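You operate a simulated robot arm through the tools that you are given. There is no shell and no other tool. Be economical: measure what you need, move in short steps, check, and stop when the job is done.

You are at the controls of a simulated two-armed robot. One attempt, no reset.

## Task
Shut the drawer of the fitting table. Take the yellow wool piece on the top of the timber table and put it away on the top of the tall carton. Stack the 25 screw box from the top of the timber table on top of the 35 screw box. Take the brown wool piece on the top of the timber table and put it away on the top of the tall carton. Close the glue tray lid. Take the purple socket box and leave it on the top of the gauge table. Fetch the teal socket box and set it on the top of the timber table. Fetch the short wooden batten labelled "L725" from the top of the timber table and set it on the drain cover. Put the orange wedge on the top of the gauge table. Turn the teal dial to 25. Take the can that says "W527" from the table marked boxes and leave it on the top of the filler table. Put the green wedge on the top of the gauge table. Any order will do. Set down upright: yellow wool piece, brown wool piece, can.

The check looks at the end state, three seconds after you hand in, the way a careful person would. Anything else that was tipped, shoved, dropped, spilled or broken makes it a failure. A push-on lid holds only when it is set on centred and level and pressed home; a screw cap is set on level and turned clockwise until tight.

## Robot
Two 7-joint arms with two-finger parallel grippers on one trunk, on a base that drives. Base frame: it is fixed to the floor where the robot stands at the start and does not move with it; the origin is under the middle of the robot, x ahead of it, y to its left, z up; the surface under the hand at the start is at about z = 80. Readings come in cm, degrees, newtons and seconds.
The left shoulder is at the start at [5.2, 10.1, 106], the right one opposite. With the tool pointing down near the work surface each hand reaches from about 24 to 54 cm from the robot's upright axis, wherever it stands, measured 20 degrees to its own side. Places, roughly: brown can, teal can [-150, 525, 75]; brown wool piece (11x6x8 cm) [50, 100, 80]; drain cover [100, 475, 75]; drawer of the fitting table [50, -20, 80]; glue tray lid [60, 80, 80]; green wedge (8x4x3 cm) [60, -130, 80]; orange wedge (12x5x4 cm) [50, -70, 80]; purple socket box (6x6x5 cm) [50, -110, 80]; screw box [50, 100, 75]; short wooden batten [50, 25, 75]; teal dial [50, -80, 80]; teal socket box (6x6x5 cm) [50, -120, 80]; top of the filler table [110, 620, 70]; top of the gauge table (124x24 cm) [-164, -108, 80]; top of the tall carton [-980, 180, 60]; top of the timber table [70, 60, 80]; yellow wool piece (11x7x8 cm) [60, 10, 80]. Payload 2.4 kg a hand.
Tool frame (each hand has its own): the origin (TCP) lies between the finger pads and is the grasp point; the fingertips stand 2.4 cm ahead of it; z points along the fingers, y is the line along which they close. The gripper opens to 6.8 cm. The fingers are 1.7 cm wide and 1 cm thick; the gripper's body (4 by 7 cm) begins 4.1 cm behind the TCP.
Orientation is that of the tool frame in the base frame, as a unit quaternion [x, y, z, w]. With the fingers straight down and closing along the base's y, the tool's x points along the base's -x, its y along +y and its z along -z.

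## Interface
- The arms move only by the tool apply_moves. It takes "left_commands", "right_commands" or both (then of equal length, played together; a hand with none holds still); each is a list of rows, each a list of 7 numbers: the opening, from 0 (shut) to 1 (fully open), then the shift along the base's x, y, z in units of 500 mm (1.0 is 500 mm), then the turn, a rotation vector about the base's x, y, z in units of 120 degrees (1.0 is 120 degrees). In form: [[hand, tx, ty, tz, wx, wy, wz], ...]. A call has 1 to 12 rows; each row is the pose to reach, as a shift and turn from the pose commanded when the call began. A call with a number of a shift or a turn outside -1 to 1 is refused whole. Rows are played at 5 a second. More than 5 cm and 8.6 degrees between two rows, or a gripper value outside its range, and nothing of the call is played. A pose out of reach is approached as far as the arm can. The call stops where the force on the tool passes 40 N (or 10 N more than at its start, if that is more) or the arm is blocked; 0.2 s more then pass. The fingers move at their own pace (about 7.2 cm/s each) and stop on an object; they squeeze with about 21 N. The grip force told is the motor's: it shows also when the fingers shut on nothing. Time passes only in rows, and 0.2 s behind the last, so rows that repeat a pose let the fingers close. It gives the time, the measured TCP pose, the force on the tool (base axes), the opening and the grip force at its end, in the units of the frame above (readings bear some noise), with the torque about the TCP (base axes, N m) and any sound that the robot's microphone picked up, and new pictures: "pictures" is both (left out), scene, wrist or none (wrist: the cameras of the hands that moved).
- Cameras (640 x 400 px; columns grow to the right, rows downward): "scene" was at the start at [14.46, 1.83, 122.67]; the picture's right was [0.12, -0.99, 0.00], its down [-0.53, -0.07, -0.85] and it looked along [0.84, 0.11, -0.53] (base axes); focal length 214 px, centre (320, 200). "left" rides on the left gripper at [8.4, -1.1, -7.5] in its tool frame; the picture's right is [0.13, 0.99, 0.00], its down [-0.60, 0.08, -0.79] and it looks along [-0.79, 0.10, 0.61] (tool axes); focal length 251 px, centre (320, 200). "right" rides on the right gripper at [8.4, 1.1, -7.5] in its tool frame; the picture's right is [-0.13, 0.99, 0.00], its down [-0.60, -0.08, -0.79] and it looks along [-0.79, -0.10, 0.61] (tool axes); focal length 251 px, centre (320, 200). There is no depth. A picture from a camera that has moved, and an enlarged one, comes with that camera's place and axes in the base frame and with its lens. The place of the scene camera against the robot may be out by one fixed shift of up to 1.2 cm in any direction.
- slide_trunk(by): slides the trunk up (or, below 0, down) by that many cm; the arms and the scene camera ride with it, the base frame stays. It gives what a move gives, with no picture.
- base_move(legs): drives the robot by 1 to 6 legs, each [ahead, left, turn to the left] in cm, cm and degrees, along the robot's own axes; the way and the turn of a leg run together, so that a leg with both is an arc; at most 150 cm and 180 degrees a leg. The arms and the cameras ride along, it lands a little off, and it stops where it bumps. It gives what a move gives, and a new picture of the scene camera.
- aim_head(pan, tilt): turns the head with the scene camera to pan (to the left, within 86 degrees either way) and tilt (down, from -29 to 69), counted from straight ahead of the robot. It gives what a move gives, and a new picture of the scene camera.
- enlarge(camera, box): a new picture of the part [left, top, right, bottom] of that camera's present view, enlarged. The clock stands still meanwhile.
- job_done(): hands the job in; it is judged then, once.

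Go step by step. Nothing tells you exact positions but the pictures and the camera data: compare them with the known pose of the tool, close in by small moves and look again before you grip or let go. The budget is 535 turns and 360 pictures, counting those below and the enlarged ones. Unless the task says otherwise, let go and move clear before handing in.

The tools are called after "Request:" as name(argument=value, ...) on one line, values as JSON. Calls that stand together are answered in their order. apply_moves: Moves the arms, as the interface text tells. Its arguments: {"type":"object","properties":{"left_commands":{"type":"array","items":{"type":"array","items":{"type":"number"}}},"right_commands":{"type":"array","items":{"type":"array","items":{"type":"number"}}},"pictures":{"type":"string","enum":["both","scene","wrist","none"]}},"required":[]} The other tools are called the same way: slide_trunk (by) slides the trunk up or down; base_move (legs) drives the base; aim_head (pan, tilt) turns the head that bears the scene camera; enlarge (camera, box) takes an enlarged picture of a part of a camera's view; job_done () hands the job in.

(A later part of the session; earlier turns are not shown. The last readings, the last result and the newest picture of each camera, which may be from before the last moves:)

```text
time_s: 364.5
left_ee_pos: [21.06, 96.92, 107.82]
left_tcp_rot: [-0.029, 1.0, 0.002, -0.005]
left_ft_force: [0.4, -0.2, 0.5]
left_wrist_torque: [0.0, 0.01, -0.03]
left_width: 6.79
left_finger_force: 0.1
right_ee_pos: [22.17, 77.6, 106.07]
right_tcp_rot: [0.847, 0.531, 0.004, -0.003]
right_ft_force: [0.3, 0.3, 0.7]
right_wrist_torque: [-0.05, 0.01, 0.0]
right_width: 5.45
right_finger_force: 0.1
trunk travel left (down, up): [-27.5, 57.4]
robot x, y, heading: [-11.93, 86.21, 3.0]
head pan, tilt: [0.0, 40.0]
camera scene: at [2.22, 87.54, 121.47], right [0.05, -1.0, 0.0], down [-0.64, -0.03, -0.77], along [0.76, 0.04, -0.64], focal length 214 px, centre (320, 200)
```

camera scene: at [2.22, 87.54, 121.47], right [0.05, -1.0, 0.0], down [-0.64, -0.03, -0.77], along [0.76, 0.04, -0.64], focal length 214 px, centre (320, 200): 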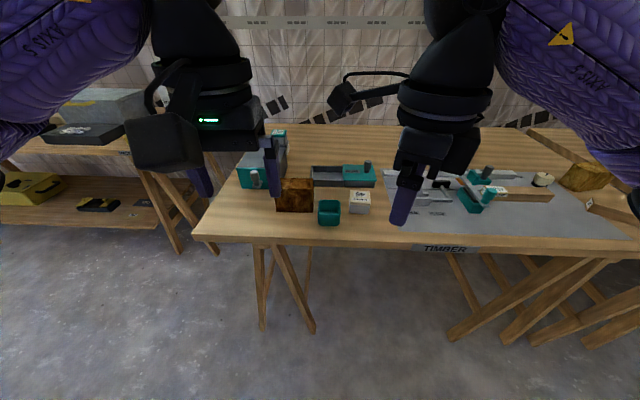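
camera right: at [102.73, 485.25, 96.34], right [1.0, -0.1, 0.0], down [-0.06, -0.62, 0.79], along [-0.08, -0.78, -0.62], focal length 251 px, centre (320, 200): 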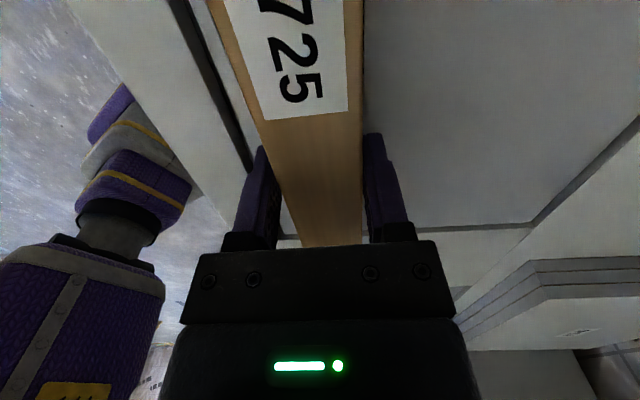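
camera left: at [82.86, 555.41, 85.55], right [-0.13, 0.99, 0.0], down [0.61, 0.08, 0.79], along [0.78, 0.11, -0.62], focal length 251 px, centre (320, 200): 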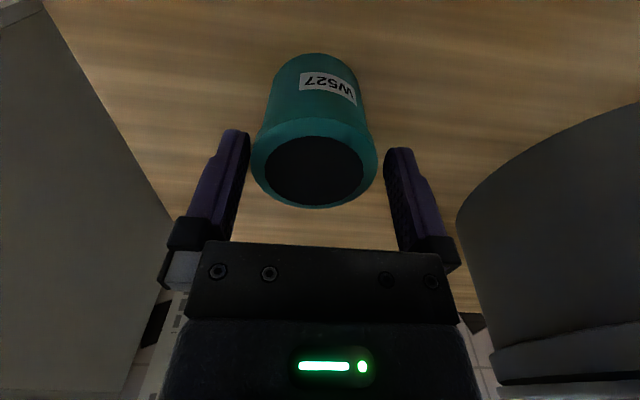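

Request:
base_move(legs=[[13, 0, -2.8]])

Request:
enlarge(camera="left", box=[0, 0, 640, 400])

Request:
enlarge(camera="scene", box=[200, 140, 400, 260])

```text
time_s: 365.8
left_ee_pos: [34.68, 95.51, 107.77]
left_tcp_rot: [-0.004, 1.0, 0.0, -0.005]
left_ft_force: [0.2, -1.4, 0.0]
left_wrist_torque: [0.0, 0.02, -0.02]
left_width: 6.8
left_finger_force: 0.1
right_ee_pos: [34.77, 76.35, 106.14]
right_tcp_rot: [0.86, 0.51, 0.003, -0.004]
right_ft_force: [-0.2, 0.9, -0.2]
right_wrist_torque: [0.01, -0.01, 0.01]
right_width: 5.44
right_finger_force: 0.1
trunk travel left (down, up): [-27.5, 57.4]
robot x, y, heading: [1.0, 86.71, 0.0]
head pan, tilt: [0.0, 40.0]
camera scene: at [15.31, 87.19, 121.46], right [0.0, -1.0, 0.0], down [-0.64, 0.0, -0.77], along [0.77, 0.0, -0.64], focal length 214 px, centre (320, 200)
```

scene: 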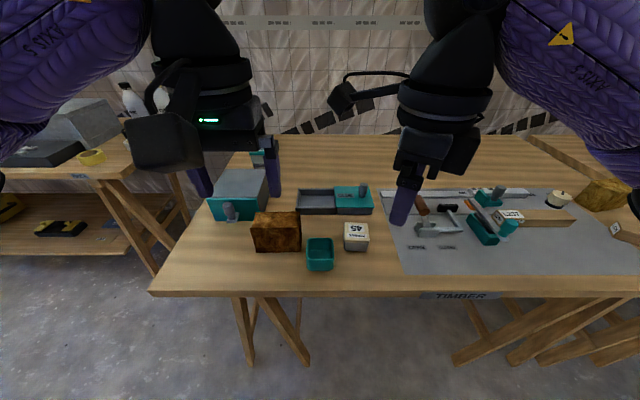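

```text
1.00 times, centred on (320, 200) of left (not enlarged: the box is as wide or as high as the picture)
camera zoom: at [26.31, 94.31, 115.45], right [-0.14, 0.99, 0.0], down [0.61, 0.08, 0.79], along [0.78, 0.11, -0.62], focal length 251 px, centre (320, 200)
```

zoom: 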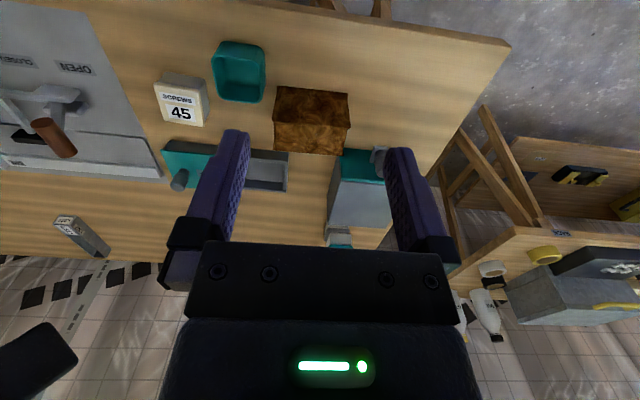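

```text
3.20 times, centred on (300, 200) of scene
camera zoom: at [15.31, 87.19, 121.46], right [0.0, -1.0, 0.0], down [-0.64, 0.0, -0.77], along [0.77, 0.0, -0.64], focal length 686 px, centre (384, 200)
```

zoom: 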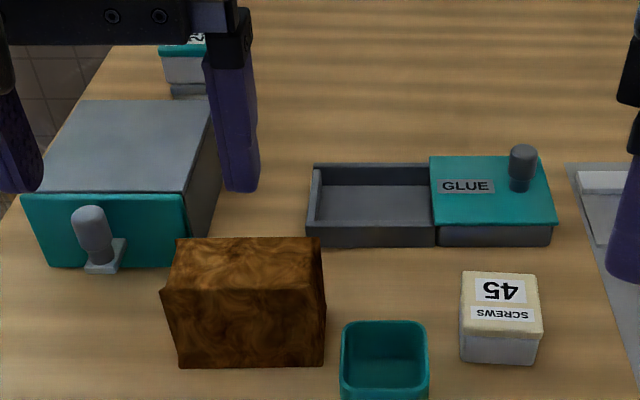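

Brown wool: centre ≈ [47.8,96], 5–6 cm deep, top at z≈88. Left hand turns 90° to close along x.

Request:
apply_moves(left_commands=[[1, 0.02, 0, 0, 0, 0, 0.07], [1, 0.05, 0, 0, 0, 0, 0.14], [1, 0.08, 0, 0, 0, 0, 0.21], [1, 0.11, 0, 0, 0, 0, 0.28], [1, 0.14, 0, 0, 0, 0, 0.35], [1, 0.17, 0, 0, 0, 0, 0.42], [1, 0.2, 0, 0, 0, 0, 0.49], [1, 0.23, 0, -0.02, 0, 0, 0.56], [1, 0.25, 0.01, -0.06, 0, 0, 0.63], [1, 0.262, 0.01, -0.1, 0, 0, 0.7], [1, 0.262, 0.01, -0.16, 0, 0, 0.75], [1, 0.262, 0.01, -0.2, 0, 0, 0.75]], pictures="wrist")

Request:
enlarge(camera="scene", box=[200, 140, 400, 260])

```text
time_s: 368.4
left_ee_pos: [47.93, 96.08, 97.67]
left_tcp_rot: [0.711, -0.703, 0.003, 0.005]
left_ft_force: [0.8, -0.4, 0.3]
left_wrist_torque: [0.01, 0.0, -0.02]
left_width: 6.81
left_finger_force: 0.1
right_ee_pos: [34.68, 76.36, 106.11]
right_tcp_rot: [0.86, 0.51, 0.004, -0.004]
right_ft_force: [-0.3, 0.0, -0.9]
right_wrist_torque: [-0.02, 0.03, -0.01]
right_width: 5.46
right_finger_force: 0.1
trunk travel left (down, up): [-27.5, 57.4]
robot x, y, heading: [0.73, 86.32, -0.2]
head pan, tilt: [0.0, 40.0]
camera left: at [49.04, 87.73, 105.3], right [-0.99, -0.14, 0.0], down [-0.08, 0.61, 0.79], along [-0.11, 0.78, -0.62], focal length 251 px, centre (320, 200)
```

left: 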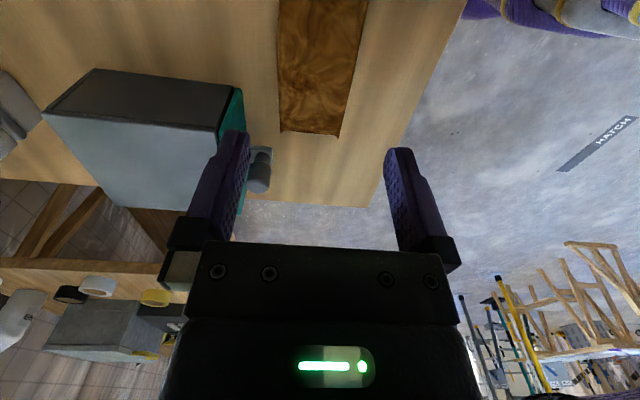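

```text
3.20 times, centred on (300, 200) of scene
camera zoom: at [15.28, 87.19, 121.47], right [0.0, -1.0, 0.0], down [-0.64, 0.0, -0.77], along [0.77, 0.0, -0.64], focal length 686 px, centre (384, 200)
```

zoom: 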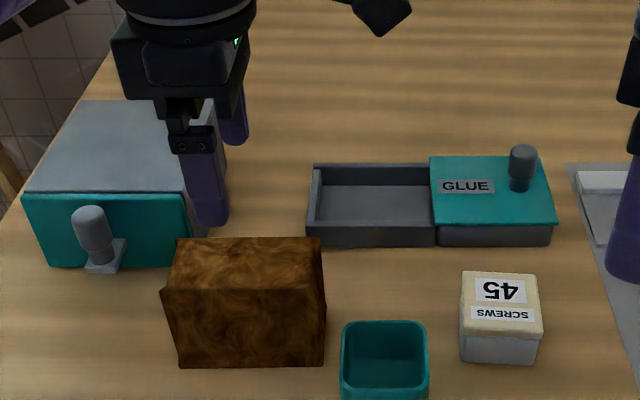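

Request:
apply_moves(left_commands=[[1, 0.002, 0, -0.08, 0, 0, 0], [1, 0.002, 0, -0.16, 0, 0, 0], [1, 0.002, 0, -0.21, 0, 0, 0], [1, 0.002, 0, -0.243, 0, 0, 0], [1, 0.002, 0, -0.243, 0, 0, 0]], pictures="wrist")

```text
time_s: 369.6
left_ee_pos: [48.11, 96.21, 85.62]
left_tcp_rot: [0.71, -0.704, 0.003, 0.004]
left_ft_force: [-0.3, 0.5, 0.2]
left_wrist_torque: [0.03, -0.02, -0.03]
left_width: 6.81
left_finger_force: 0.0
right_ee_pos: [34.75, 76.37, 106.14]
right_tcp_rot: [0.86, 0.51, 0.004, -0.003]
right_ft_force: [0.4, 0.1, -0.8]
right_wrist_torque: [0.02, -0.01, -0.03]
right_width: 5.42
right_finger_force: 0.0
trunk travel left (down, up): [-27.5, 57.4]
robot x, y, heading: [1.17, 86.37, -0.2]
head pan, tilt: [0.0, 40.0]
camera left: at [49.23, 87.78, 93.3], right [-0.99, -0.14, 0.0], down [-0.08, 0.61, 0.79], along [-0.11, 0.78, -0.62], focal length 251 px, centre (320, 200)
```

left: 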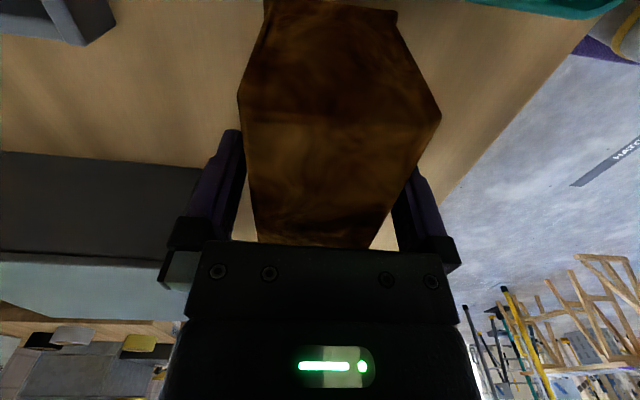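

Request:
apply_moves(left_commands=[[0.8, 0, 0, 0, 0, 0, 0], [0.6, 0, 0, 0, 0, 0, 0], [0.5, 0, 0, 0, 0, 0, 0], [0.5, 0, 0, 0, 0, 0, 0]], pictures="wrist")

```text
time_s: 370.6
left_ee_pos: [48.04, 96.15, 85.81]
left_tcp_rot: [0.71, -0.704, 0.003, 0.003]
left_ft_force: [-0.4, 0.4, 1.0]
left_wrist_torque: [0.0, 0.0, 0.01]
left_width: 5.96
left_finger_force: 21.1
right_ee_pos: [34.76, 76.38, 106.04]
right_tcp_rot: [0.86, 0.51, 0.004, -0.003]
right_ft_force: [0.0, -0.1, 0.0]
right_wrist_torque: [0.01, -0.02, 0.0]
right_width: 5.43
right_finger_force: 0.0
trunk travel left (down, up): [-27.5, 57.4]
robot x, y, heading: [1.25, 86.68, 0.3]
head pan, tilt: [0.0, 40.0]
camera left: at [49.23, 87.78, 93.33], right [-0.99, -0.14, 0.0], down [-0.08, 0.61, 0.79], along [-0.11, 0.78, -0.62], focal length 251 px, centre (320, 200)
```

left: 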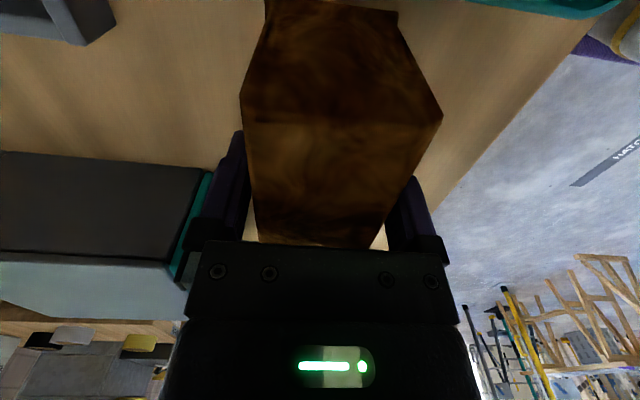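

Gripped. Lift the brown wool and draw in.

Request:
apply_moves(left_commands=[[0.5, 0, 0, 0.05, 0, 0, 0], [0.5, 0, 0, 0.13, 0, 0, 0], [0.5, 0, 0, 0.21, 0, 0, 0], [0.5, 0, 0.02, 0.29, 0, 0, 0], [0.5, -0.04, 0.05, 0.36, 0, 0, 0], [0.5, -0.11, 0.08, 0.41, 0, 0, 0], [0.5, -0.19, 0.1, 0.44, 0, 0, 0]], pictures="scene")

```text
time_s: 372.2
left_ee_pos: [38.36, 101.17, 107.89]
left_tcp_rot: [0.71, -0.705, 0.002, 0.004]
left_ft_force: [0.2, -0.2, 0.7]
left_wrist_torque: [0.0, -0.04, 0.0]
left_width: 5.93
left_finger_force: 20.7
right_ee_pos: [34.77, 76.28, 106.15]
right_tcp_rot: [0.86, 0.51, 0.004, -0.003]
right_ft_force: [-0.6, 0.0, 0.4]
right_wrist_torque: [0.01, 0.02, 0.02]
right_width: 5.42
right_finger_force: 0.1
trunk travel left (down, up): [-27.5, 57.4]
robot x, y, heading: [1.13, 86.5, 0.1]
head pan, tilt: [0.0, 40.0]
camera scene: at [15.26, 87.2, 121.47], right [0.0, -1.0, 0.0], down [-0.64, 0.0, -0.77], along [0.77, 0.0, -0.64], focal length 214 px, centre (320, 200)
```

scene: 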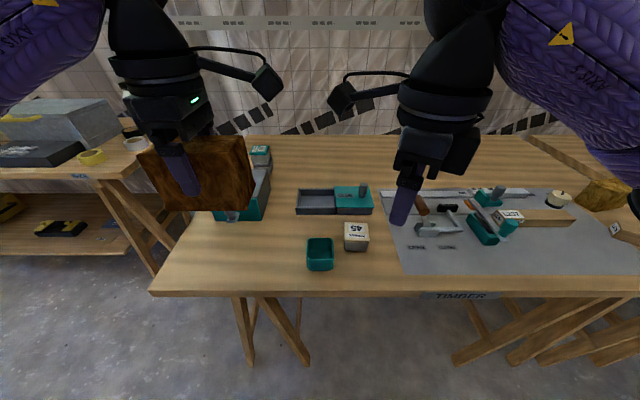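

Now the yellow wool: drive right to about y=22 and look at it.

Request:
base_move(legs=[[4, -63, 0]])

Request:
aim_head(pan=-10, tilt=40)

Request:
enlarge(camera="scene", box=[260, 130, 420, 230])

```text
time_s: 375.7
left_ee_pos: [42.09, 38.41, 107.72]
left_tcp_rot: [-0.706, 0.709, -0.002, -0.004]
left_ft_force: [0.8, 0.4, 1.1]
left_wrist_torque: [-0.01, -0.02, 0.01]
left_width: 5.91
left_finger_force: 20.8
right_ee_pos: [38.21, 13.58, 106.06]
right_tcp_rot: [0.864, 0.504, 0.004, -0.003]
right_ft_force: [0.9, -0.3, -0.2]
right_wrist_torque: [-0.02, -0.03, -0.01]
right_width: 5.45
right_finger_force: 0.0
trunk travel left (down, up): [-27.5, 57.4]
robot x, y, heading: [4.71, 24.19, -0.7]
head pan, tilt: [0.0, 40.0]
camera scene: at [18.93, 24.7, 121.47], right [-0.01, -1.0, 0.0], down [-0.64, 0.01, -0.77], along [0.77, -0.01, -0.64], focal length 214 px, centre (320, 200)
```

scene: 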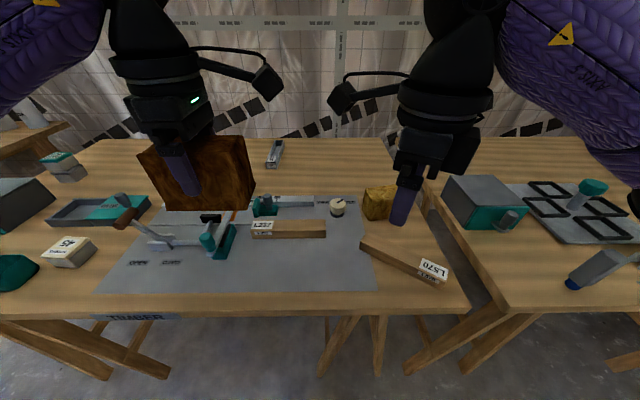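

```text
time_s: 376.4
left_ee_pos: [42.18, 38.33, 107.84]
left_tcp_rot: [-0.705, 0.709, -0.003, -0.004]
left_ft_force: [-0.1, 0.2, 0.4]
left_wrist_torque: [0.01, 0.0, 0.0]
left_width: 5.94
left_finger_force: 21.1
right_ee_pos: [38.19, 13.57, 106.1]
right_tcp_rot: [0.864, 0.504, 0.004, -0.003]
right_ft_force: [0.6, -0.5, -0.3]
right_wrist_torque: [0.0, 0.03, -0.01]
right_width: 5.43
right_finger_force: 0.0
trunk travel left (down, up): [-27.5, 57.4]
robot x, y, heading: [4.97, 24.11, -1.0]
head pan, tilt: [-10.0, 40.0]
camera scene: at [18.78, 23.25, 121.47], right [-0.19, -0.98, 0.0], down [-0.63, 0.12, -0.77], along [0.75, -0.14, -0.64], focal length 214 px, centre (320, 200)
```

scene: 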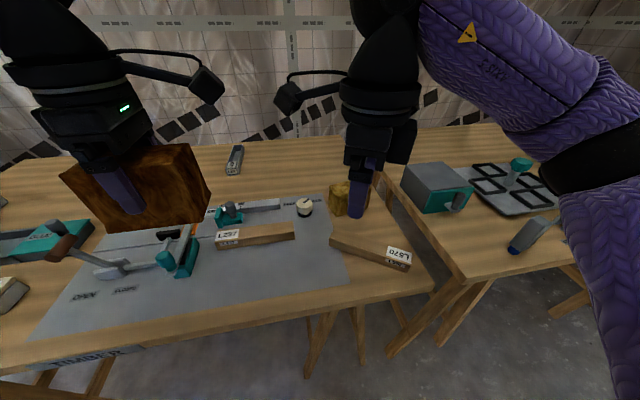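

```text
4.00 times, centred on (340, 180) of scene
camera zoom: at [18.78, 23.25, 121.47], right [-0.19, -0.98, 0.0], down [-0.63, 0.12, -0.77], along [0.75, -0.14, -0.64], focal length 858 px, centre (240, 280)
```

zoom: 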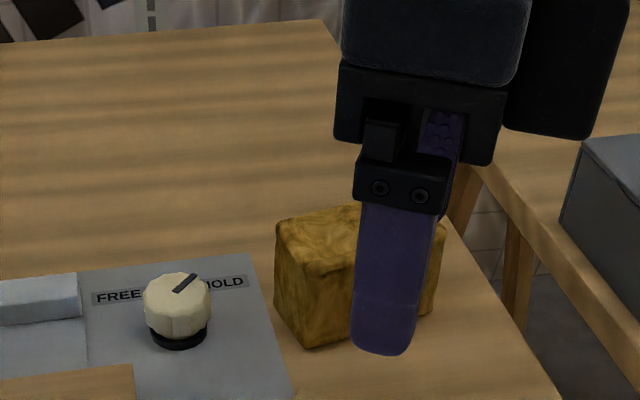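

Request:
base_move(legs=[[9, -6, 0.8]])

Request:
apply_moves(right_commands=[[1, 0, 0, 0, 0, 0, 0.07], [1, 0, 0, 0, 0, 0, 0.14], [1, 0, 0, 0, 0, 0, 0.21], [1, 0, 0, 0, 0, 0, 0.28], [1, 0, 0, 0, 0, 0, 0.28]], pictures="both")

```text
time_s: 377.6
left_ee_pos: [50.87, 32.81, 107.8]
left_tcp_rot: [0.711, -0.703, 0.002, 0.004]
left_ft_force: [0.0, -0.2, -0.4]
left_wrist_torque: [0.0, 0.06, -0.01]
left_width: 5.93
left_finger_force: 20.4
right_ee_pos: [47.25, 8.03, 106.15]
right_tcp_rot: [0.86, 0.51, 0.004, -0.005]
right_ft_force: [-0.7, 0.6, -0.2]
right_wrist_torque: [-0.01, 0.0, -0.02]
right_width: 5.45
right_finger_force: 0.0
trunk travel left (down, up): [-27.5, 57.4]
robot x, y, heading: [13.88, 18.0, 0.0]
head pan, tilt: [-10.0, 40.0]
camera scene: at [27.73, 17.32, 121.46], right [-0.17, -0.99, 0.0], down [-0.63, 0.11, -0.77], along [0.75, -0.13, -0.64], focal length 214 px, centre (320, 200)
```

scene: 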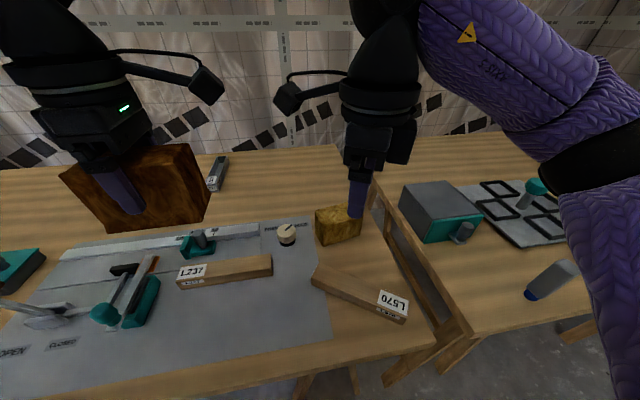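

```text
time_s: 378.8
left_ee_pos: [50.84, 32.81, 107.85]
left_tcp_rot: [0.711, -0.703, 0.003, 0.004]
left_ft_force: [-0.1, -0.1, -1.0]
left_wrist_torque: [0.0, -0.01, -0.01]
left_width: 5.92
left_finger_force: 21.1
right_ee_pos: [47.3, 7.94, 106.03]
right_tcp_rot: [0.675, 0.737, 0.003, -0.004]
right_ft_force: [-0.9, 0.1, 0.2]
right_wrist_torque: [0.0, 0.0, 0.04]
right_width: 6.81
right_finger_force: 0.1
trunk travel left (down, up): [-27.5, 57.4]
robot x, y, heading: [13.72, 18.36, 0.2]
head pan, tilt: [-10.0, 40.0]
camera scene: at [27.7, 17.34, 121.47], right [-0.17, -0.99, 0.0], down [-0.63, 0.11, -0.77], along [0.75, -0.13, -0.64], focal length 214 px, centre (320, 200)
camera right: at [47.59, 16.53, 113.66], right [1.0, -0.04, 0.0], down [-0.02, -0.62, 0.79], along [-0.04, -0.79, -0.62], focal length 251 px, centre (320, 200)
```

scene: 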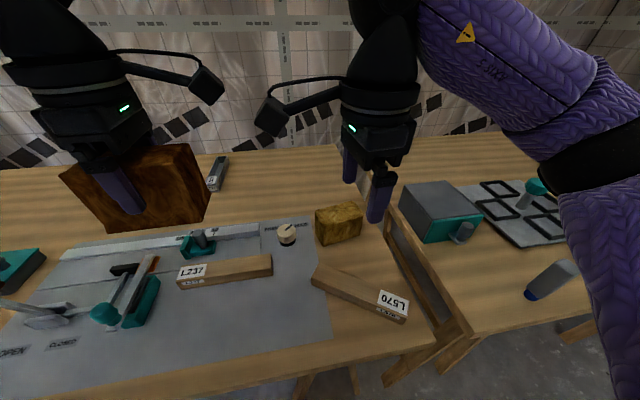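
right: 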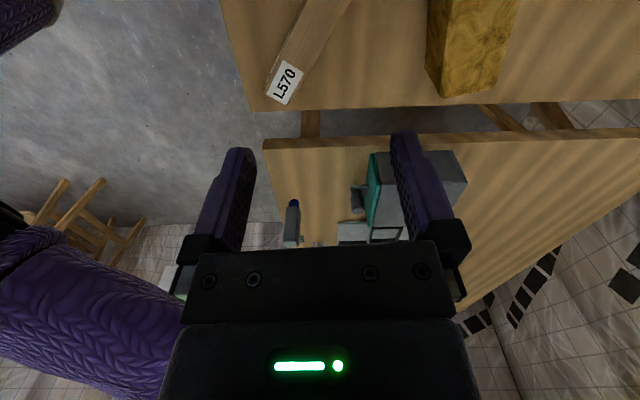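

Request:
enlarge(camera="scene", box=[290, 180, 400, 260])

```text
5.00 times, centred on (345, 220) of scene
camera zoom: at [27.7, 17.34, 121.47], right [-0.17, -0.99, 0.0], down [-0.63, 0.11, -0.77], along [0.75, -0.13, -0.64], focal length 1072 px, centre (195, 100)
```

zoom: 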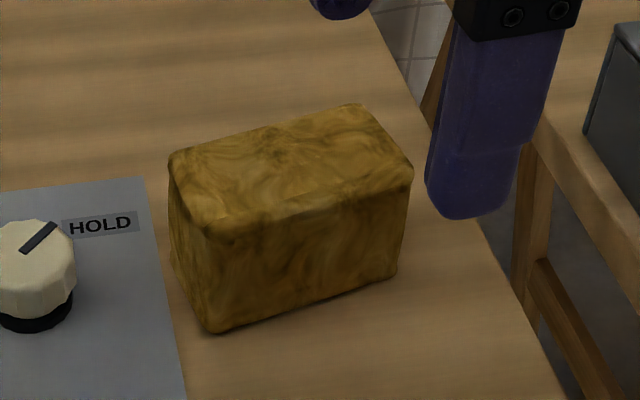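

Yellow wool centre ≈ [62.8,6.7], 12° yaw, ~6 cm deep. Move the right hand over it.

Request:
apply_moves(right_commands=[[1, 0.06, -0.005, 0, 0, 0, 0.03], [1, 0.13, -0.01, 0, 0, 0, 0.058], [1, 0.2, -0.02, -0.02, 0, 0, 0.058], [1, 0.26, -0.024, -0.06, 0, 0, 0.058], [1, 0.31, -0.024, -0.12, 0, 0, 0.058], [1, 0.31, -0.024, -0.2, 0, 0, 0.058], [1, 0.31, -0.024, -0.2, 0, 0, 0.058]], pictures="wrist")

Request:
enlarge(camera="scene", box=[290, 180, 400, 260])

```text
time_s: 380.4
left_ee_pos: [50.85, 32.74, 107.8]
left_tcp_rot: [0.711, -0.704, 0.002, 0.003]
left_ft_force: [-0.6, -0.2, 0.2]
left_wrist_torque: [0.04, -0.01, -0.01]
left_width: 5.95
left_finger_force: 21.5
right_ee_pos: [62.77, 6.49, 95.94]
right_tcp_rot: [0.63, 0.777, 0.003, -0.005]
right_ft_force: [-0.3, -0.2, 0.4]
right_wrist_torque: [0.01, 0.0, -0.01]
right_width: 6.79
right_finger_force: 0.1
trunk travel left (down, up): [-27.5, 57.4]
robot x, y, heading: [13.54, 17.93, 0.2]
head pan, tilt: [-10.0, 40.0]
camera right: at [62.01, 15.04, 103.55], right [1.0, 0.08, 0.0], down [0.05, -0.62, 0.79], along [0.06, -0.78, -0.62], focal length 251 px, centre (320, 200)
```

right: 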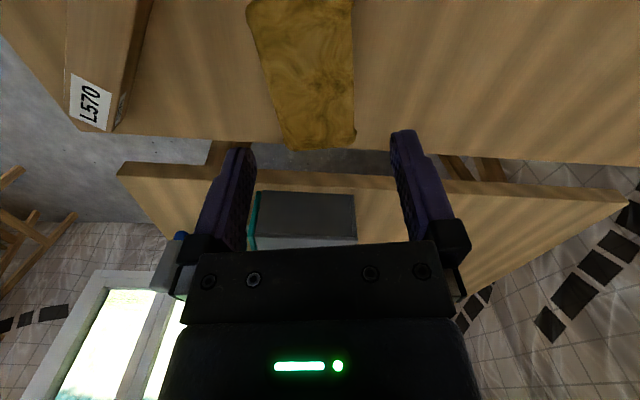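

```text
5.00 times, centred on (345, 220) of scene
camera zoom: at [27.71, 17.32, 121.47], right [-0.17, -0.99, 0.0], down [-0.63, 0.11, -0.77], along [0.75, -0.13, -0.64], focal length 1072 px, centre (195, 100)
```

zoom: 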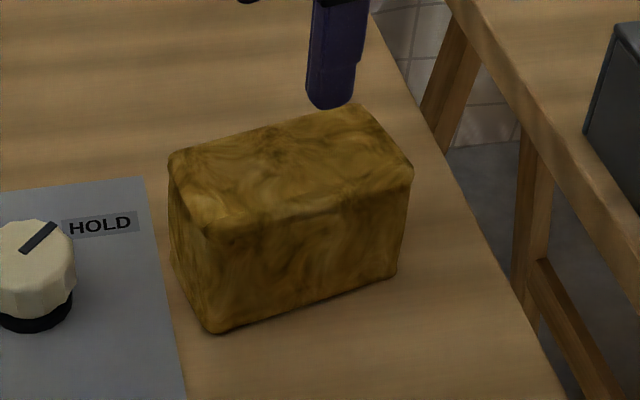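

Request:
apply_moves(right_commands=[[1, -0.012, 0, -0.06, 0, 0, 0], [1, -0.012, 0, -0.12, 0, 0, 0], [1, -0.012, 0, -0.15, 0, 0, 0], [1, -0.012, 0, -0.15, 0, 0, 0]], pictures="wrist")

```text
time_s: 381.4
left_ee_pos: [50.97, 32.93, 107.85]
left_tcp_rot: [0.711, -0.703, 0.003, 0.004]
left_ft_force: [-0.8, 0.1, -1.1]
left_wrist_torque: [-0.01, 0.0, -0.01]
left_width: 5.93
left_finger_force: 20.7
right_ee_pos: [62.19, 6.74, 88.45]
right_tcp_rot: [0.63, 0.777, 0.003, -0.004]
right_ft_force: [-0.2, 0.1, 0.0]
right_wrist_torque: [-0.04, -0.02, 0.0]
right_width: 6.78
right_finger_force: 0.1
trunk travel left (down, up): [-27.5, 57.4]
robot x, y, heading: [13.94, 17.97, 0.3]
head pan, tilt: [-10.0, 40.0]
camera right: at [61.52, 15.23, 96.11], right [1.0, 0.08, 0.0], down [0.05, -0.61, 0.79], along [0.06, -0.78, -0.62], focal length 251 px, centre (320, 200)
```

right: 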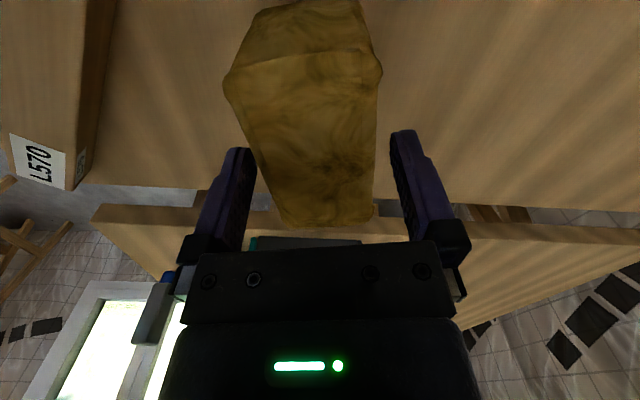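

Request:
apply_moves(right_commands=[[1, -0.006, -0.001, 0, 0, 0, 0], [1, -0.006, -0.001, -0.03, 0, 0, 0], [1, -0.006, -0.001, -0.06, 0, 0, 0], [1, -0.006, -0.001, -0.077, 0, 0, 0], [1, -0.006, -0.001, -0.077, 0, 0, 0]], pictures="wrist")

```text
time_s: 382.6
left_ee_pos: [50.85, 32.86, 107.83]
left_tcp_rot: [0.711, -0.703, 0.003, 0.003]
left_ft_force: [-0.1, -0.5, -0.5]
left_wrist_torque: [0.0, 0.01, 0.02]
left_width: 5.91
left_finger_force: 20.9
right_ee_pos: [61.86, 6.66, 84.61]
right_tcp_rot: [0.63, 0.776, 0.003, -0.005]
right_ft_force: [-0.4, 0.3, -0.2]
right_wrist_torque: [0.02, -0.01, -0.02]
right_width: 6.8
right_finger_force: 0.1
trunk travel left (down, up): [-27.5, 57.4]
robot x, y, heading: [13.52, 17.94, 0.1]
head pan, tilt: [-10.0, 40.0]
camera right: at [61.19, 15.13, 92.2], right [1.0, 0.08, 0.0], down [0.05, -0.61, 0.79], along [0.06, -0.78, -0.62], focal length 251 px, centre (320, 200)
```

right: 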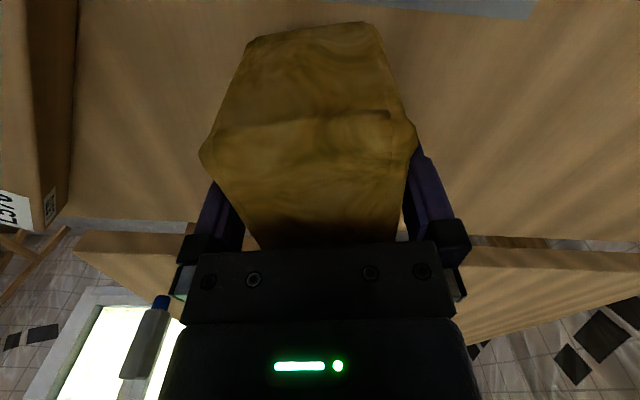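

No contact; the wool is between the fingers. Close.

Request:
apply_moves(right_commands=[[0.8, 0, 0, 0, 0, 0, 0], [0.6, 0, 0, 0, 0, 0, 0], [0.5, 0, 0, 0, 0, 0, 0], [0.5, 0, 0, 0, 0, 0, 0]], pictures="none")

```text
time_s: 383.6
left_ee_pos: [51.04, 32.86, 107.83]
left_tcp_rot: [0.71, -0.704, 0.003, 0.004]
left_ft_force: [1.0, 0.0, -0.4]
left_wrist_torque: [0.01, 0.0, 0.0]
left_width: 5.91
left_finger_force: 21.4
right_ee_pos: [61.9, 6.64, 84.71]
right_tcp_rot: [0.631, 0.776, 0.003, -0.005]
right_ft_force: [-0.1, -0.2, -0.1]
right_wrist_torque: [0.02, 0.0, 0.0]
right_width: 6.11
right_finger_force: 21.3
trunk travel left (down, up): [-27.5, 57.4]
robot x, y, heading: [13.8, 18.01, -0.0]
head pan, tilt: [-10.0, 40.0]
```

Request:
apply_moves(right_commands=[[0.5, 0, 0, 0.05, 0, 0, 0], [0.5, 0, 0, 0.13, 0, 0, 0], [0.5, 0, 0, 0.21, 0, 0, 0], [0.5, 0, 0, 0.3, 0, 0, 0], [0.5, -0.05, 0, 0.37, 0, 0, 0], [0.5, -0.12, -0.01, 0.42, 0, 0, 0], [0.5, -0.2, -0.02, 0.45, 0, 0, 0], [0.5, -0.28, -0.03, 0.46, 0, 0, 0]], pictures="scene")

```text
time_s: 385.4
left_ee_pos: [50.92, 32.76, 107.82]
left_tcp_rot: [0.711, -0.703, 0.003, 0.004]
left_ft_force: [-0.6, -0.4, -0.2]
left_wrist_torque: [-0.04, -0.01, -0.02]
left_width: 5.93
left_finger_force: 21.0
right_ee_pos: [47.7, 5.19, 107.54]
right_tcp_rot: [0.63, 0.777, 0.002, -0.005]
right_ft_force: [-0.2, -0.5, -1.0]
right_wrist_torque: [0.02, 0.01, 0.03]
right_width: 6.15
right_finger_force: 21.5
trunk travel left (down, up): [-27.5, 57.4]
robot x, y, heading: [13.71, 17.99, -0.1]
head pan, tilt: [-10.0, 40.0]
camera scene: at [27.68, 17.33, 121.47], right [-0.17, -0.99, 0.0], down [-0.63, 0.11, -0.77], along [0.75, -0.13, -0.64], focal length 214 px, centre (320, 200)
```

scene: 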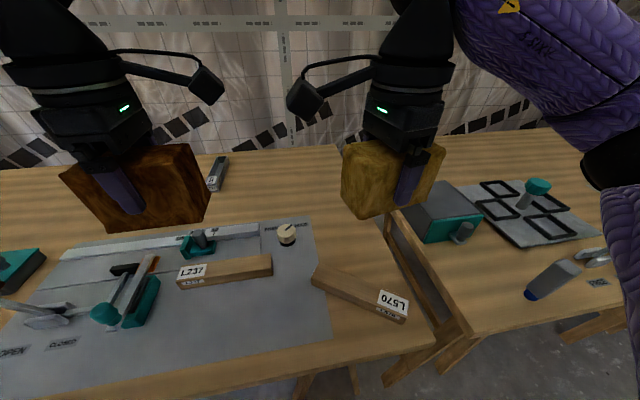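

Both wool pieces held. Back off, turn around and head for the tall carton, looking as I go.

Request:
base_move(legs=[[-50, 0, 0], [0, 0, 180], [60, 0, 0]])

Request:
aim_head(pan=0, tilt=12)

```text
time_s: 398.6
left_ee_pos: [-133.99, 8.28, 107.86]
left_tcp_rot: [0.721, 0.693, 0.004, -0.002]
left_ft_force: [0.2, -0.9, -0.6]
left_wrist_torque: [0.0, 0.0, -0.01]
left_width: 5.91
left_finger_force: 21.0
right_ee_pos: [-129.47, 35.77, 107.69]
right_tcp_rot: [0.76, -0.65, 0.005, 0.003]
right_ft_force: [0.5, 0.0, 0.3]
right_wrist_torque: [-0.03, 0.01, 0.01]
right_width: 6.12
right_finger_force: 21.4
trunk travel left (down, up): [-27.5, 57.4]
robot x, y, heading: [-95.95, 21.22, 177.3]
head pan, tilt: [-10.0, 40.0]
camera scene: at [-109.65, 24.09, 121.47], right [0.22, 0.98, 0.0], down [0.63, -0.14, -0.77], along [-0.75, 0.17, -0.64], focal length 214 px, centre (320, 200)
```

scene: 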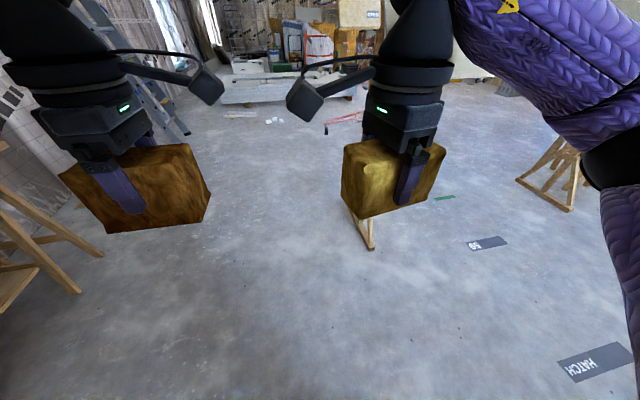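

```text
time_s: 399.5
left_ee_pos: [-133.85, 8.34, 107.91]
left_tcp_rot: [0.722, 0.692, 0.004, -0.002]
left_ft_force: [-0.2, -0.5, -0.7]
left_wrist_torque: [0.01, -0.01, -0.01]
left_width: 5.94
left_finger_force: 21.2
right_ee_pos: [-129.39, 35.73, 107.57]
right_tcp_rot: [0.761, -0.649, 0.004, 0.003]
right_ft_force: [0.7, 0.4, -0.4]
right_wrist_torque: [0.02, 0.0, -0.01]
right_width: 6.15
right_finger_force: 21.2
trunk travel left (down, up): [-27.5, 57.4]
robot x, y, heading: [-96.12, 21.31, 177.4]
head pan, tilt: [0.0, 12.0]
camera scene: at [-110.66, 22.67, 125.91], right [0.05, 1.0, 0.0], down [0.21, -0.01, -0.98], along [-0.98, 0.05, -0.21], focal length 214 px, centre (320, 200)
```

scene: 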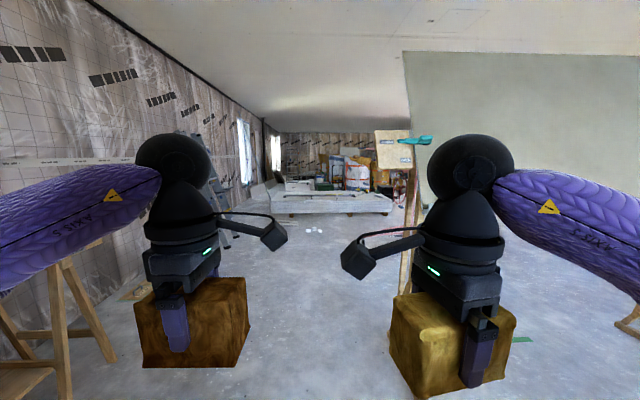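

Request:
base_move(legs=[[0, 0, 4], [150, 12, 0], [70, 0, 0]])

Request:
aim_head(pan=-25, tilt=15)

```text
refused: leg 2 is longer than a leg can be; nothing moved
```

```text
time_s: 400.4
left_ee_pos: [-134.0, 8.33, 107.72]
left_tcp_rot: [0.722, 0.692, 0.004, -0.002]
left_ft_force: [0.2, -0.1, -0.6]
left_wrist_torque: [0.0, -0.01, -0.03]
left_width: 5.96
left_finger_force: 20.9
right_ee_pos: [-129.43, 35.88, 107.55]
right_tcp_rot: [0.761, -0.648, 0.005, 0.003]
right_ft_force: [-0.9, 0.6, -0.7]
right_wrist_torque: [0.01, 0.04, -0.01]
right_width: 6.13
right_finger_force: 20.7
trunk travel left (down, up): [-27.5, 57.4]
robot x, y, heading: [-96.22, 21.79, 177.3]
head pan, tilt: [-25.0, 15.0]
camera scene: at [-109.61, 26.56, 125.43], right [0.46, 0.89, 0.0], down [0.23, -0.12, -0.97], along [-0.86, 0.45, -0.26], focal length 214 px, centre (320, 200)
```

scene: 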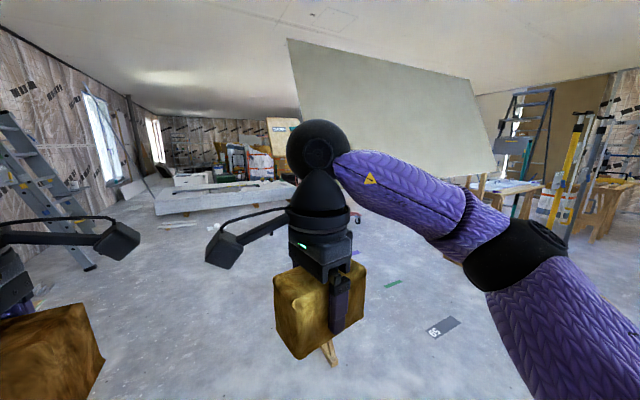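

Request:
base_move(legs=[[0, 0, 5], [145, 0, 0], [80, 0, 0]])

Request:
aim_head(pan=-30, tilt=15)

```text
time_s: 412.1
left_ee_pos: [-359.35, -10.19, 107.92]
left_tcp_rot: [0.68, 0.733, 0.004, -0.003]
left_ft_force: [0.8, -0.8, -0.8]
left_wrist_torque: [0.0, -0.02, -0.05]
left_width: 5.93
left_finger_force: 21.0
right_ee_pos: [-357.96, 17.62, 107.5]
right_tcp_rot: [0.797, -0.604, 0.005, 0.003]
right_ft_force: [-0.2, -0.2, -0.9]
right_wrist_torque: [-0.01, 0.0, -0.02]
right_width: 6.12
right_finger_force: 20.9
trunk travel left (down, up): [-27.5, 57.4]
robot x, y, heading: [-323.53, 7.03, -176.1]
head pan, tilt: [-25.0, 15.0]
camera scene: at [-337.19, 10.71, 125.42], right [0.36, 0.93, 0.0], down [0.24, -0.09, -0.97], along [-0.9, 0.35, -0.26], focal length 214 px, centre (320, 200)
```

scene: 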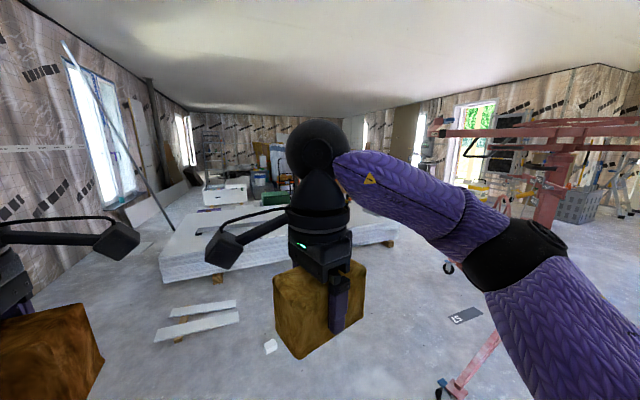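

```text
time_s: 412.7
left_ee_pos: [-359.3, -10.27, 107.84]
left_tcp_rot: [0.68, 0.734, 0.003, -0.003]
left_ft_force: [-0.5, -0.6, 0.8]
left_wrist_torque: [0.0, 0.03, 0.02]
left_width: 5.93
left_finger_force: 20.8
right_ee_pos: [-358.04, 17.6, 107.45]
right_tcp_rot: [0.797, -0.604, 0.005, 0.002]
right_ft_force: [-0.1, 0.3, 0.0]
right_wrist_torque: [0.03, 0.0, 0.02]
right_width: 6.14
right_finger_force: 21.5
trunk travel left (down, up): [-27.5, 57.4]
robot x, y, heading: [-323.45, 7.21, -176.0]
head pan, tilt: [-30.0, 15.0]
camera scene: at [-336.85, 11.46, 125.42], right [0.44, 0.9, 0.0], down [0.23, -0.11, -0.97], along [-0.87, 0.42, -0.26], focal length 214 px, centre (320, 200)
```

scene: 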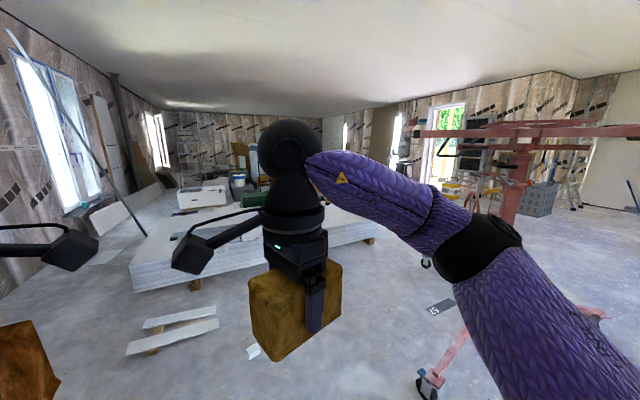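

Request:
aim_head(pan=-75, tilt=20)

Request:
aim_head(pan=5, tilt=20)

```text
time_s: 413.9
left_ee_pos: [-359.27, -10.21, 107.79]
left_tcp_rot: [0.68, 0.734, 0.003, -0.003]
left_ft_force: [-0.2, 0.5, -0.2]
left_wrist_torque: [0.0, 0.01, 0.02]
left_width: 5.92
left_finger_force: 20.6
right_ee_pos: [-358.03, 17.48, 107.54]
right_tcp_rot: [0.797, -0.604, 0.004, 0.002]
right_ft_force: [-0.1, -0.3, -0.6]
right_wrist_torque: [0.01, 0.03, 0.03]
right_width: 6.13
right_finger_force: 20.5
trunk travel left (down, up): [-27.5, 57.4]
robot x, y, heading: [-323.13, 7.08, -176.0]
head pan, tilt: [-75.0, 20.0]
camera scene: at [-331.48, 16.16, 124.61], right [0.95, 0.32, 0.0], down [0.11, -0.32, -0.94], along [-0.3, 0.89, -0.34], focal length 214 px, centre (320, 200)
```

scene: 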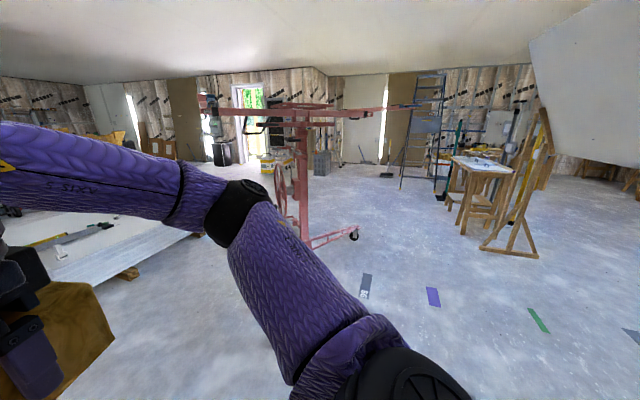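

```text
time_s: 415.4
left_ee_pos: [-359.27, -10.13, 107.74]
left_tcp_rot: [0.679, 0.734, 0.003, -0.003]
left_ft_force: [0.4, -0.5, 0.0]
left_wrist_torque: [-0.01, 0.0, 0.02]
left_width: 5.94
left_finger_force: 20.8
right_ee_pos: [-358.06, 17.51, 107.53]
right_tcp_rot: [0.797, -0.604, 0.004, 0.003]
right_ft_force: [0.6, -0.6, 0.3]
right_wrist_torque: [-0.02, 0.03, 0.01]
right_width: 6.12
right_finger_force: 20.6
trunk travel left (down, up): [-27.5, 57.4]
robot x, y, heading: [-323.41, 7.05, -175.9]
head pan, tilt: [5.0, 20.0]
camera scene: at [-337.66, 5.92, 124.61], right [-0.15, 0.99, 0.0], down [0.34, 0.05, -0.94], along [-0.93, -0.14, -0.34], focal length 214 px, centre (320, 200)
```

scene: 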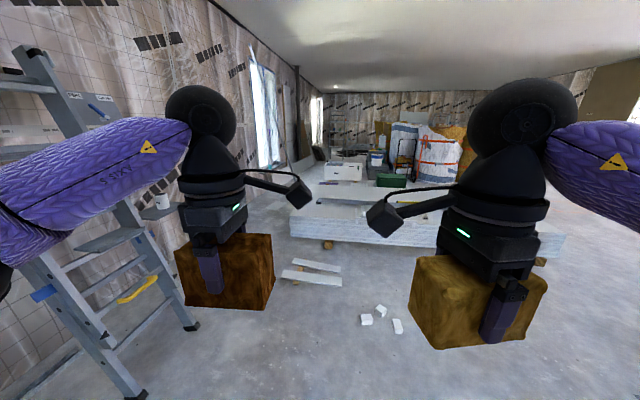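

The way straight ahead is blocked by a board stack and a pink lift; I'll go around the north side of the lift, driving facing forward.

Request:
base_move(legs=[[0, 0, -94], [40, -45, 0]])

Request:
aim_head(pan=0, tilt=12)

```text
time_s: 422.7
left_ee_pos: [-293.58, 82.97, 107.84]
left_tcp_rot: [1.0, 0.007, 0.004, 0.0]
left_ft_force: [0.1, 0.1, -0.7]
left_wrist_torque: [0.02, 0.02, 0.03]
left_width: 5.92
left_finger_force: 20.5
right_ee_pos: [-265.99, 79.93, 107.46]
right_tcp_rot: [-0.105, 0.994, -0.001, -0.005]
right_ft_force: [-0.5, -0.2, 0.3]
right_wrist_torque: [0.04, 0.0, -0.01]
right_width: 6.12
right_finger_force: 20.9
trunk travel left (down, up): [-27.5, 57.4]
robot x, y, heading: [-278.57, 45.84, 90.3]
head pan, tilt: [5.0, 20.0]
camera scene: at [-279.38, 61.29, 124.61], right [1.0, 0.09, 0.0], down [0.03, -0.34, -0.94], along [-0.09, 0.94, -0.34], focal length 214 px, centre (320, 200)
```

scene: 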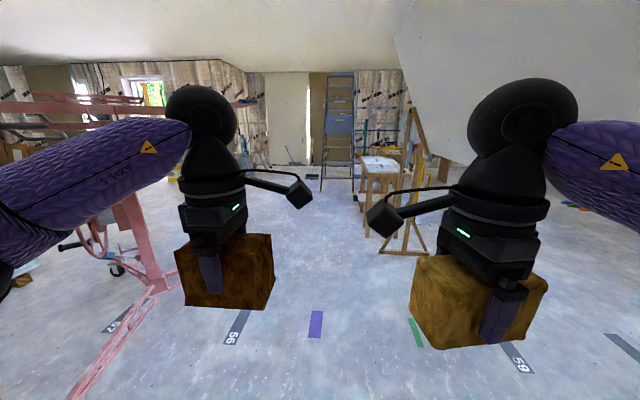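

```text
time_s: 423.4
left_ee_pos: [-293.63, 82.96, 107.75]
left_tcp_rot: [1.0, 0.007, 0.005, 0.0]
left_ft_force: [0.6, 0.0, -0.6]
left_wrist_torque: [0.01, -0.04, -0.04]
left_width: 5.95
left_finger_force: 21.2
right_ee_pos: [-266.03, 80.0, 107.53]
right_tcp_rot: [-0.106, 0.994, 0.0, -0.005]
right_ft_force: [0.4, -0.3, -0.1]
right_wrist_torque: [0.0, 0.02, 0.0]
right_width: 6.12
right_finger_force: 21.0
trunk travel left (down, up): [-27.5, 57.4]
robot x, y, heading: [-278.42, 46.14, 90.3]
head pan, tilt: [0.0, 12.0]
camera scene: at [-278.58, 61.33, 125.91], right [1.0, 0.01, 0.0], down [0.0, -0.21, -0.98], along [-0.01, 0.98, -0.21], focal length 214 px, centre (320, 200)
```

scene: 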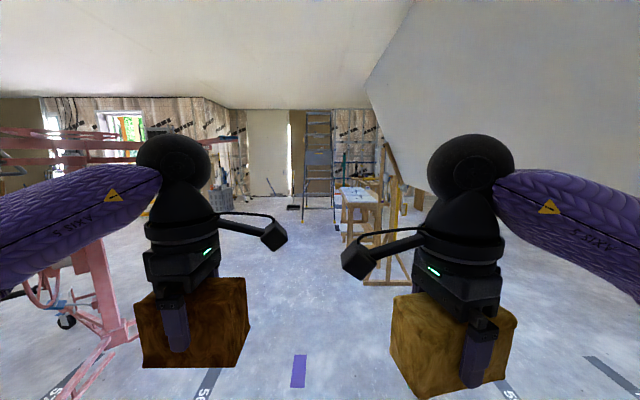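

Request:
base_move(legs=[[60, 13, 0], [120, 0, 0], [70, 0, 0]])

Request:
aim_head(pan=70, tilt=12)

```text
time_s: 436.0
left_ee_pos: [-312.92, 332.07, 107.74]
left_tcp_rot: [1.0, 0.015, 0.004, 0.0]
left_ft_force: [-0.6, -0.5, -0.2]
left_wrist_torque: [0.0, -0.01, 0.01]
left_width: 5.97
left_finger_force: 20.8
right_ee_pos: [-285.28, 329.51, 107.42]
right_tcp_rot: [-0.113, 0.994, -0.002, -0.005]
right_ft_force: [-0.6, -1.0, -0.6]
right_wrist_torque: [0.01, -0.04, -0.02]
right_width: 6.15
right_finger_force: 20.6
trunk travel left (down, up): [-27.5, 57.4]
robot x, y, heading: [-297.39, 295.56, 91.0]
head pan, tilt: [0.0, 12.0]
camera scene: at [-297.64, 310.69, 125.91], right [1.0, 0.02, 0.0], down [0.0, -0.21, -0.98], along [-0.02, 0.98, -0.21], focal length 214 px, centre (320, 200)
```

scene: 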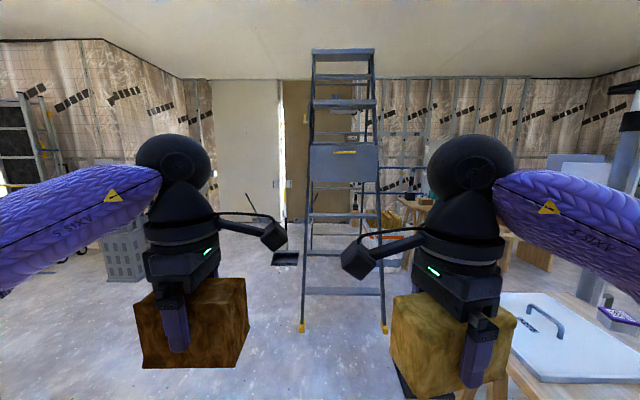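

```text
time_s: 437.4
left_ee_pos: [-312.97, 332.13, 107.87]
left_tcp_rot: [1.0, 0.015, 0.004, -0.001]
left_ft_force: [-0.5, 0.0, -0.4]
left_wrist_torque: [0.06, 0.05, -0.04]
left_width: 5.93
left_finger_force: 21.1
right_ee_pos: [-285.28, 329.34, 107.58]
right_tcp_rot: [-0.114, 0.994, -0.001, -0.005]
right_ft_force: [-0.2, 0.4, -0.7]
right_wrist_torque: [0.0, 0.01, 0.01]
right_width: 6.13
right_finger_force: 21.0
trunk travel left (down, up): [-27.5, 57.4]
robot x, y, heading: [-297.51, 295.03, 91.5]
head pan, tilt: [70.0, 12.0]
camera scene: at [-306.27, 304.37, 125.92], right [0.32, 0.95, 0.0], down [0.2, -0.07, -0.98], along [-0.93, 0.32, -0.21], focal length 214 px, centre (320, 200)
```

scene: 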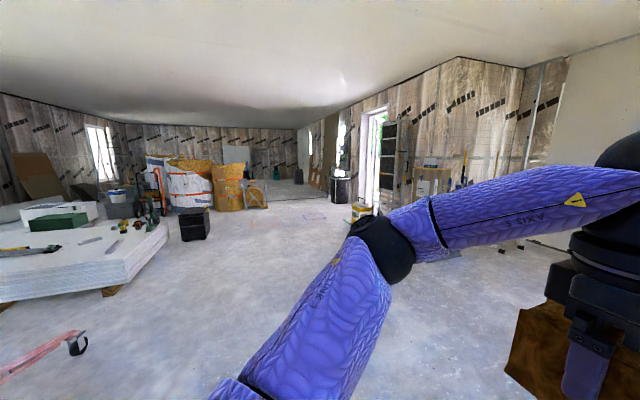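

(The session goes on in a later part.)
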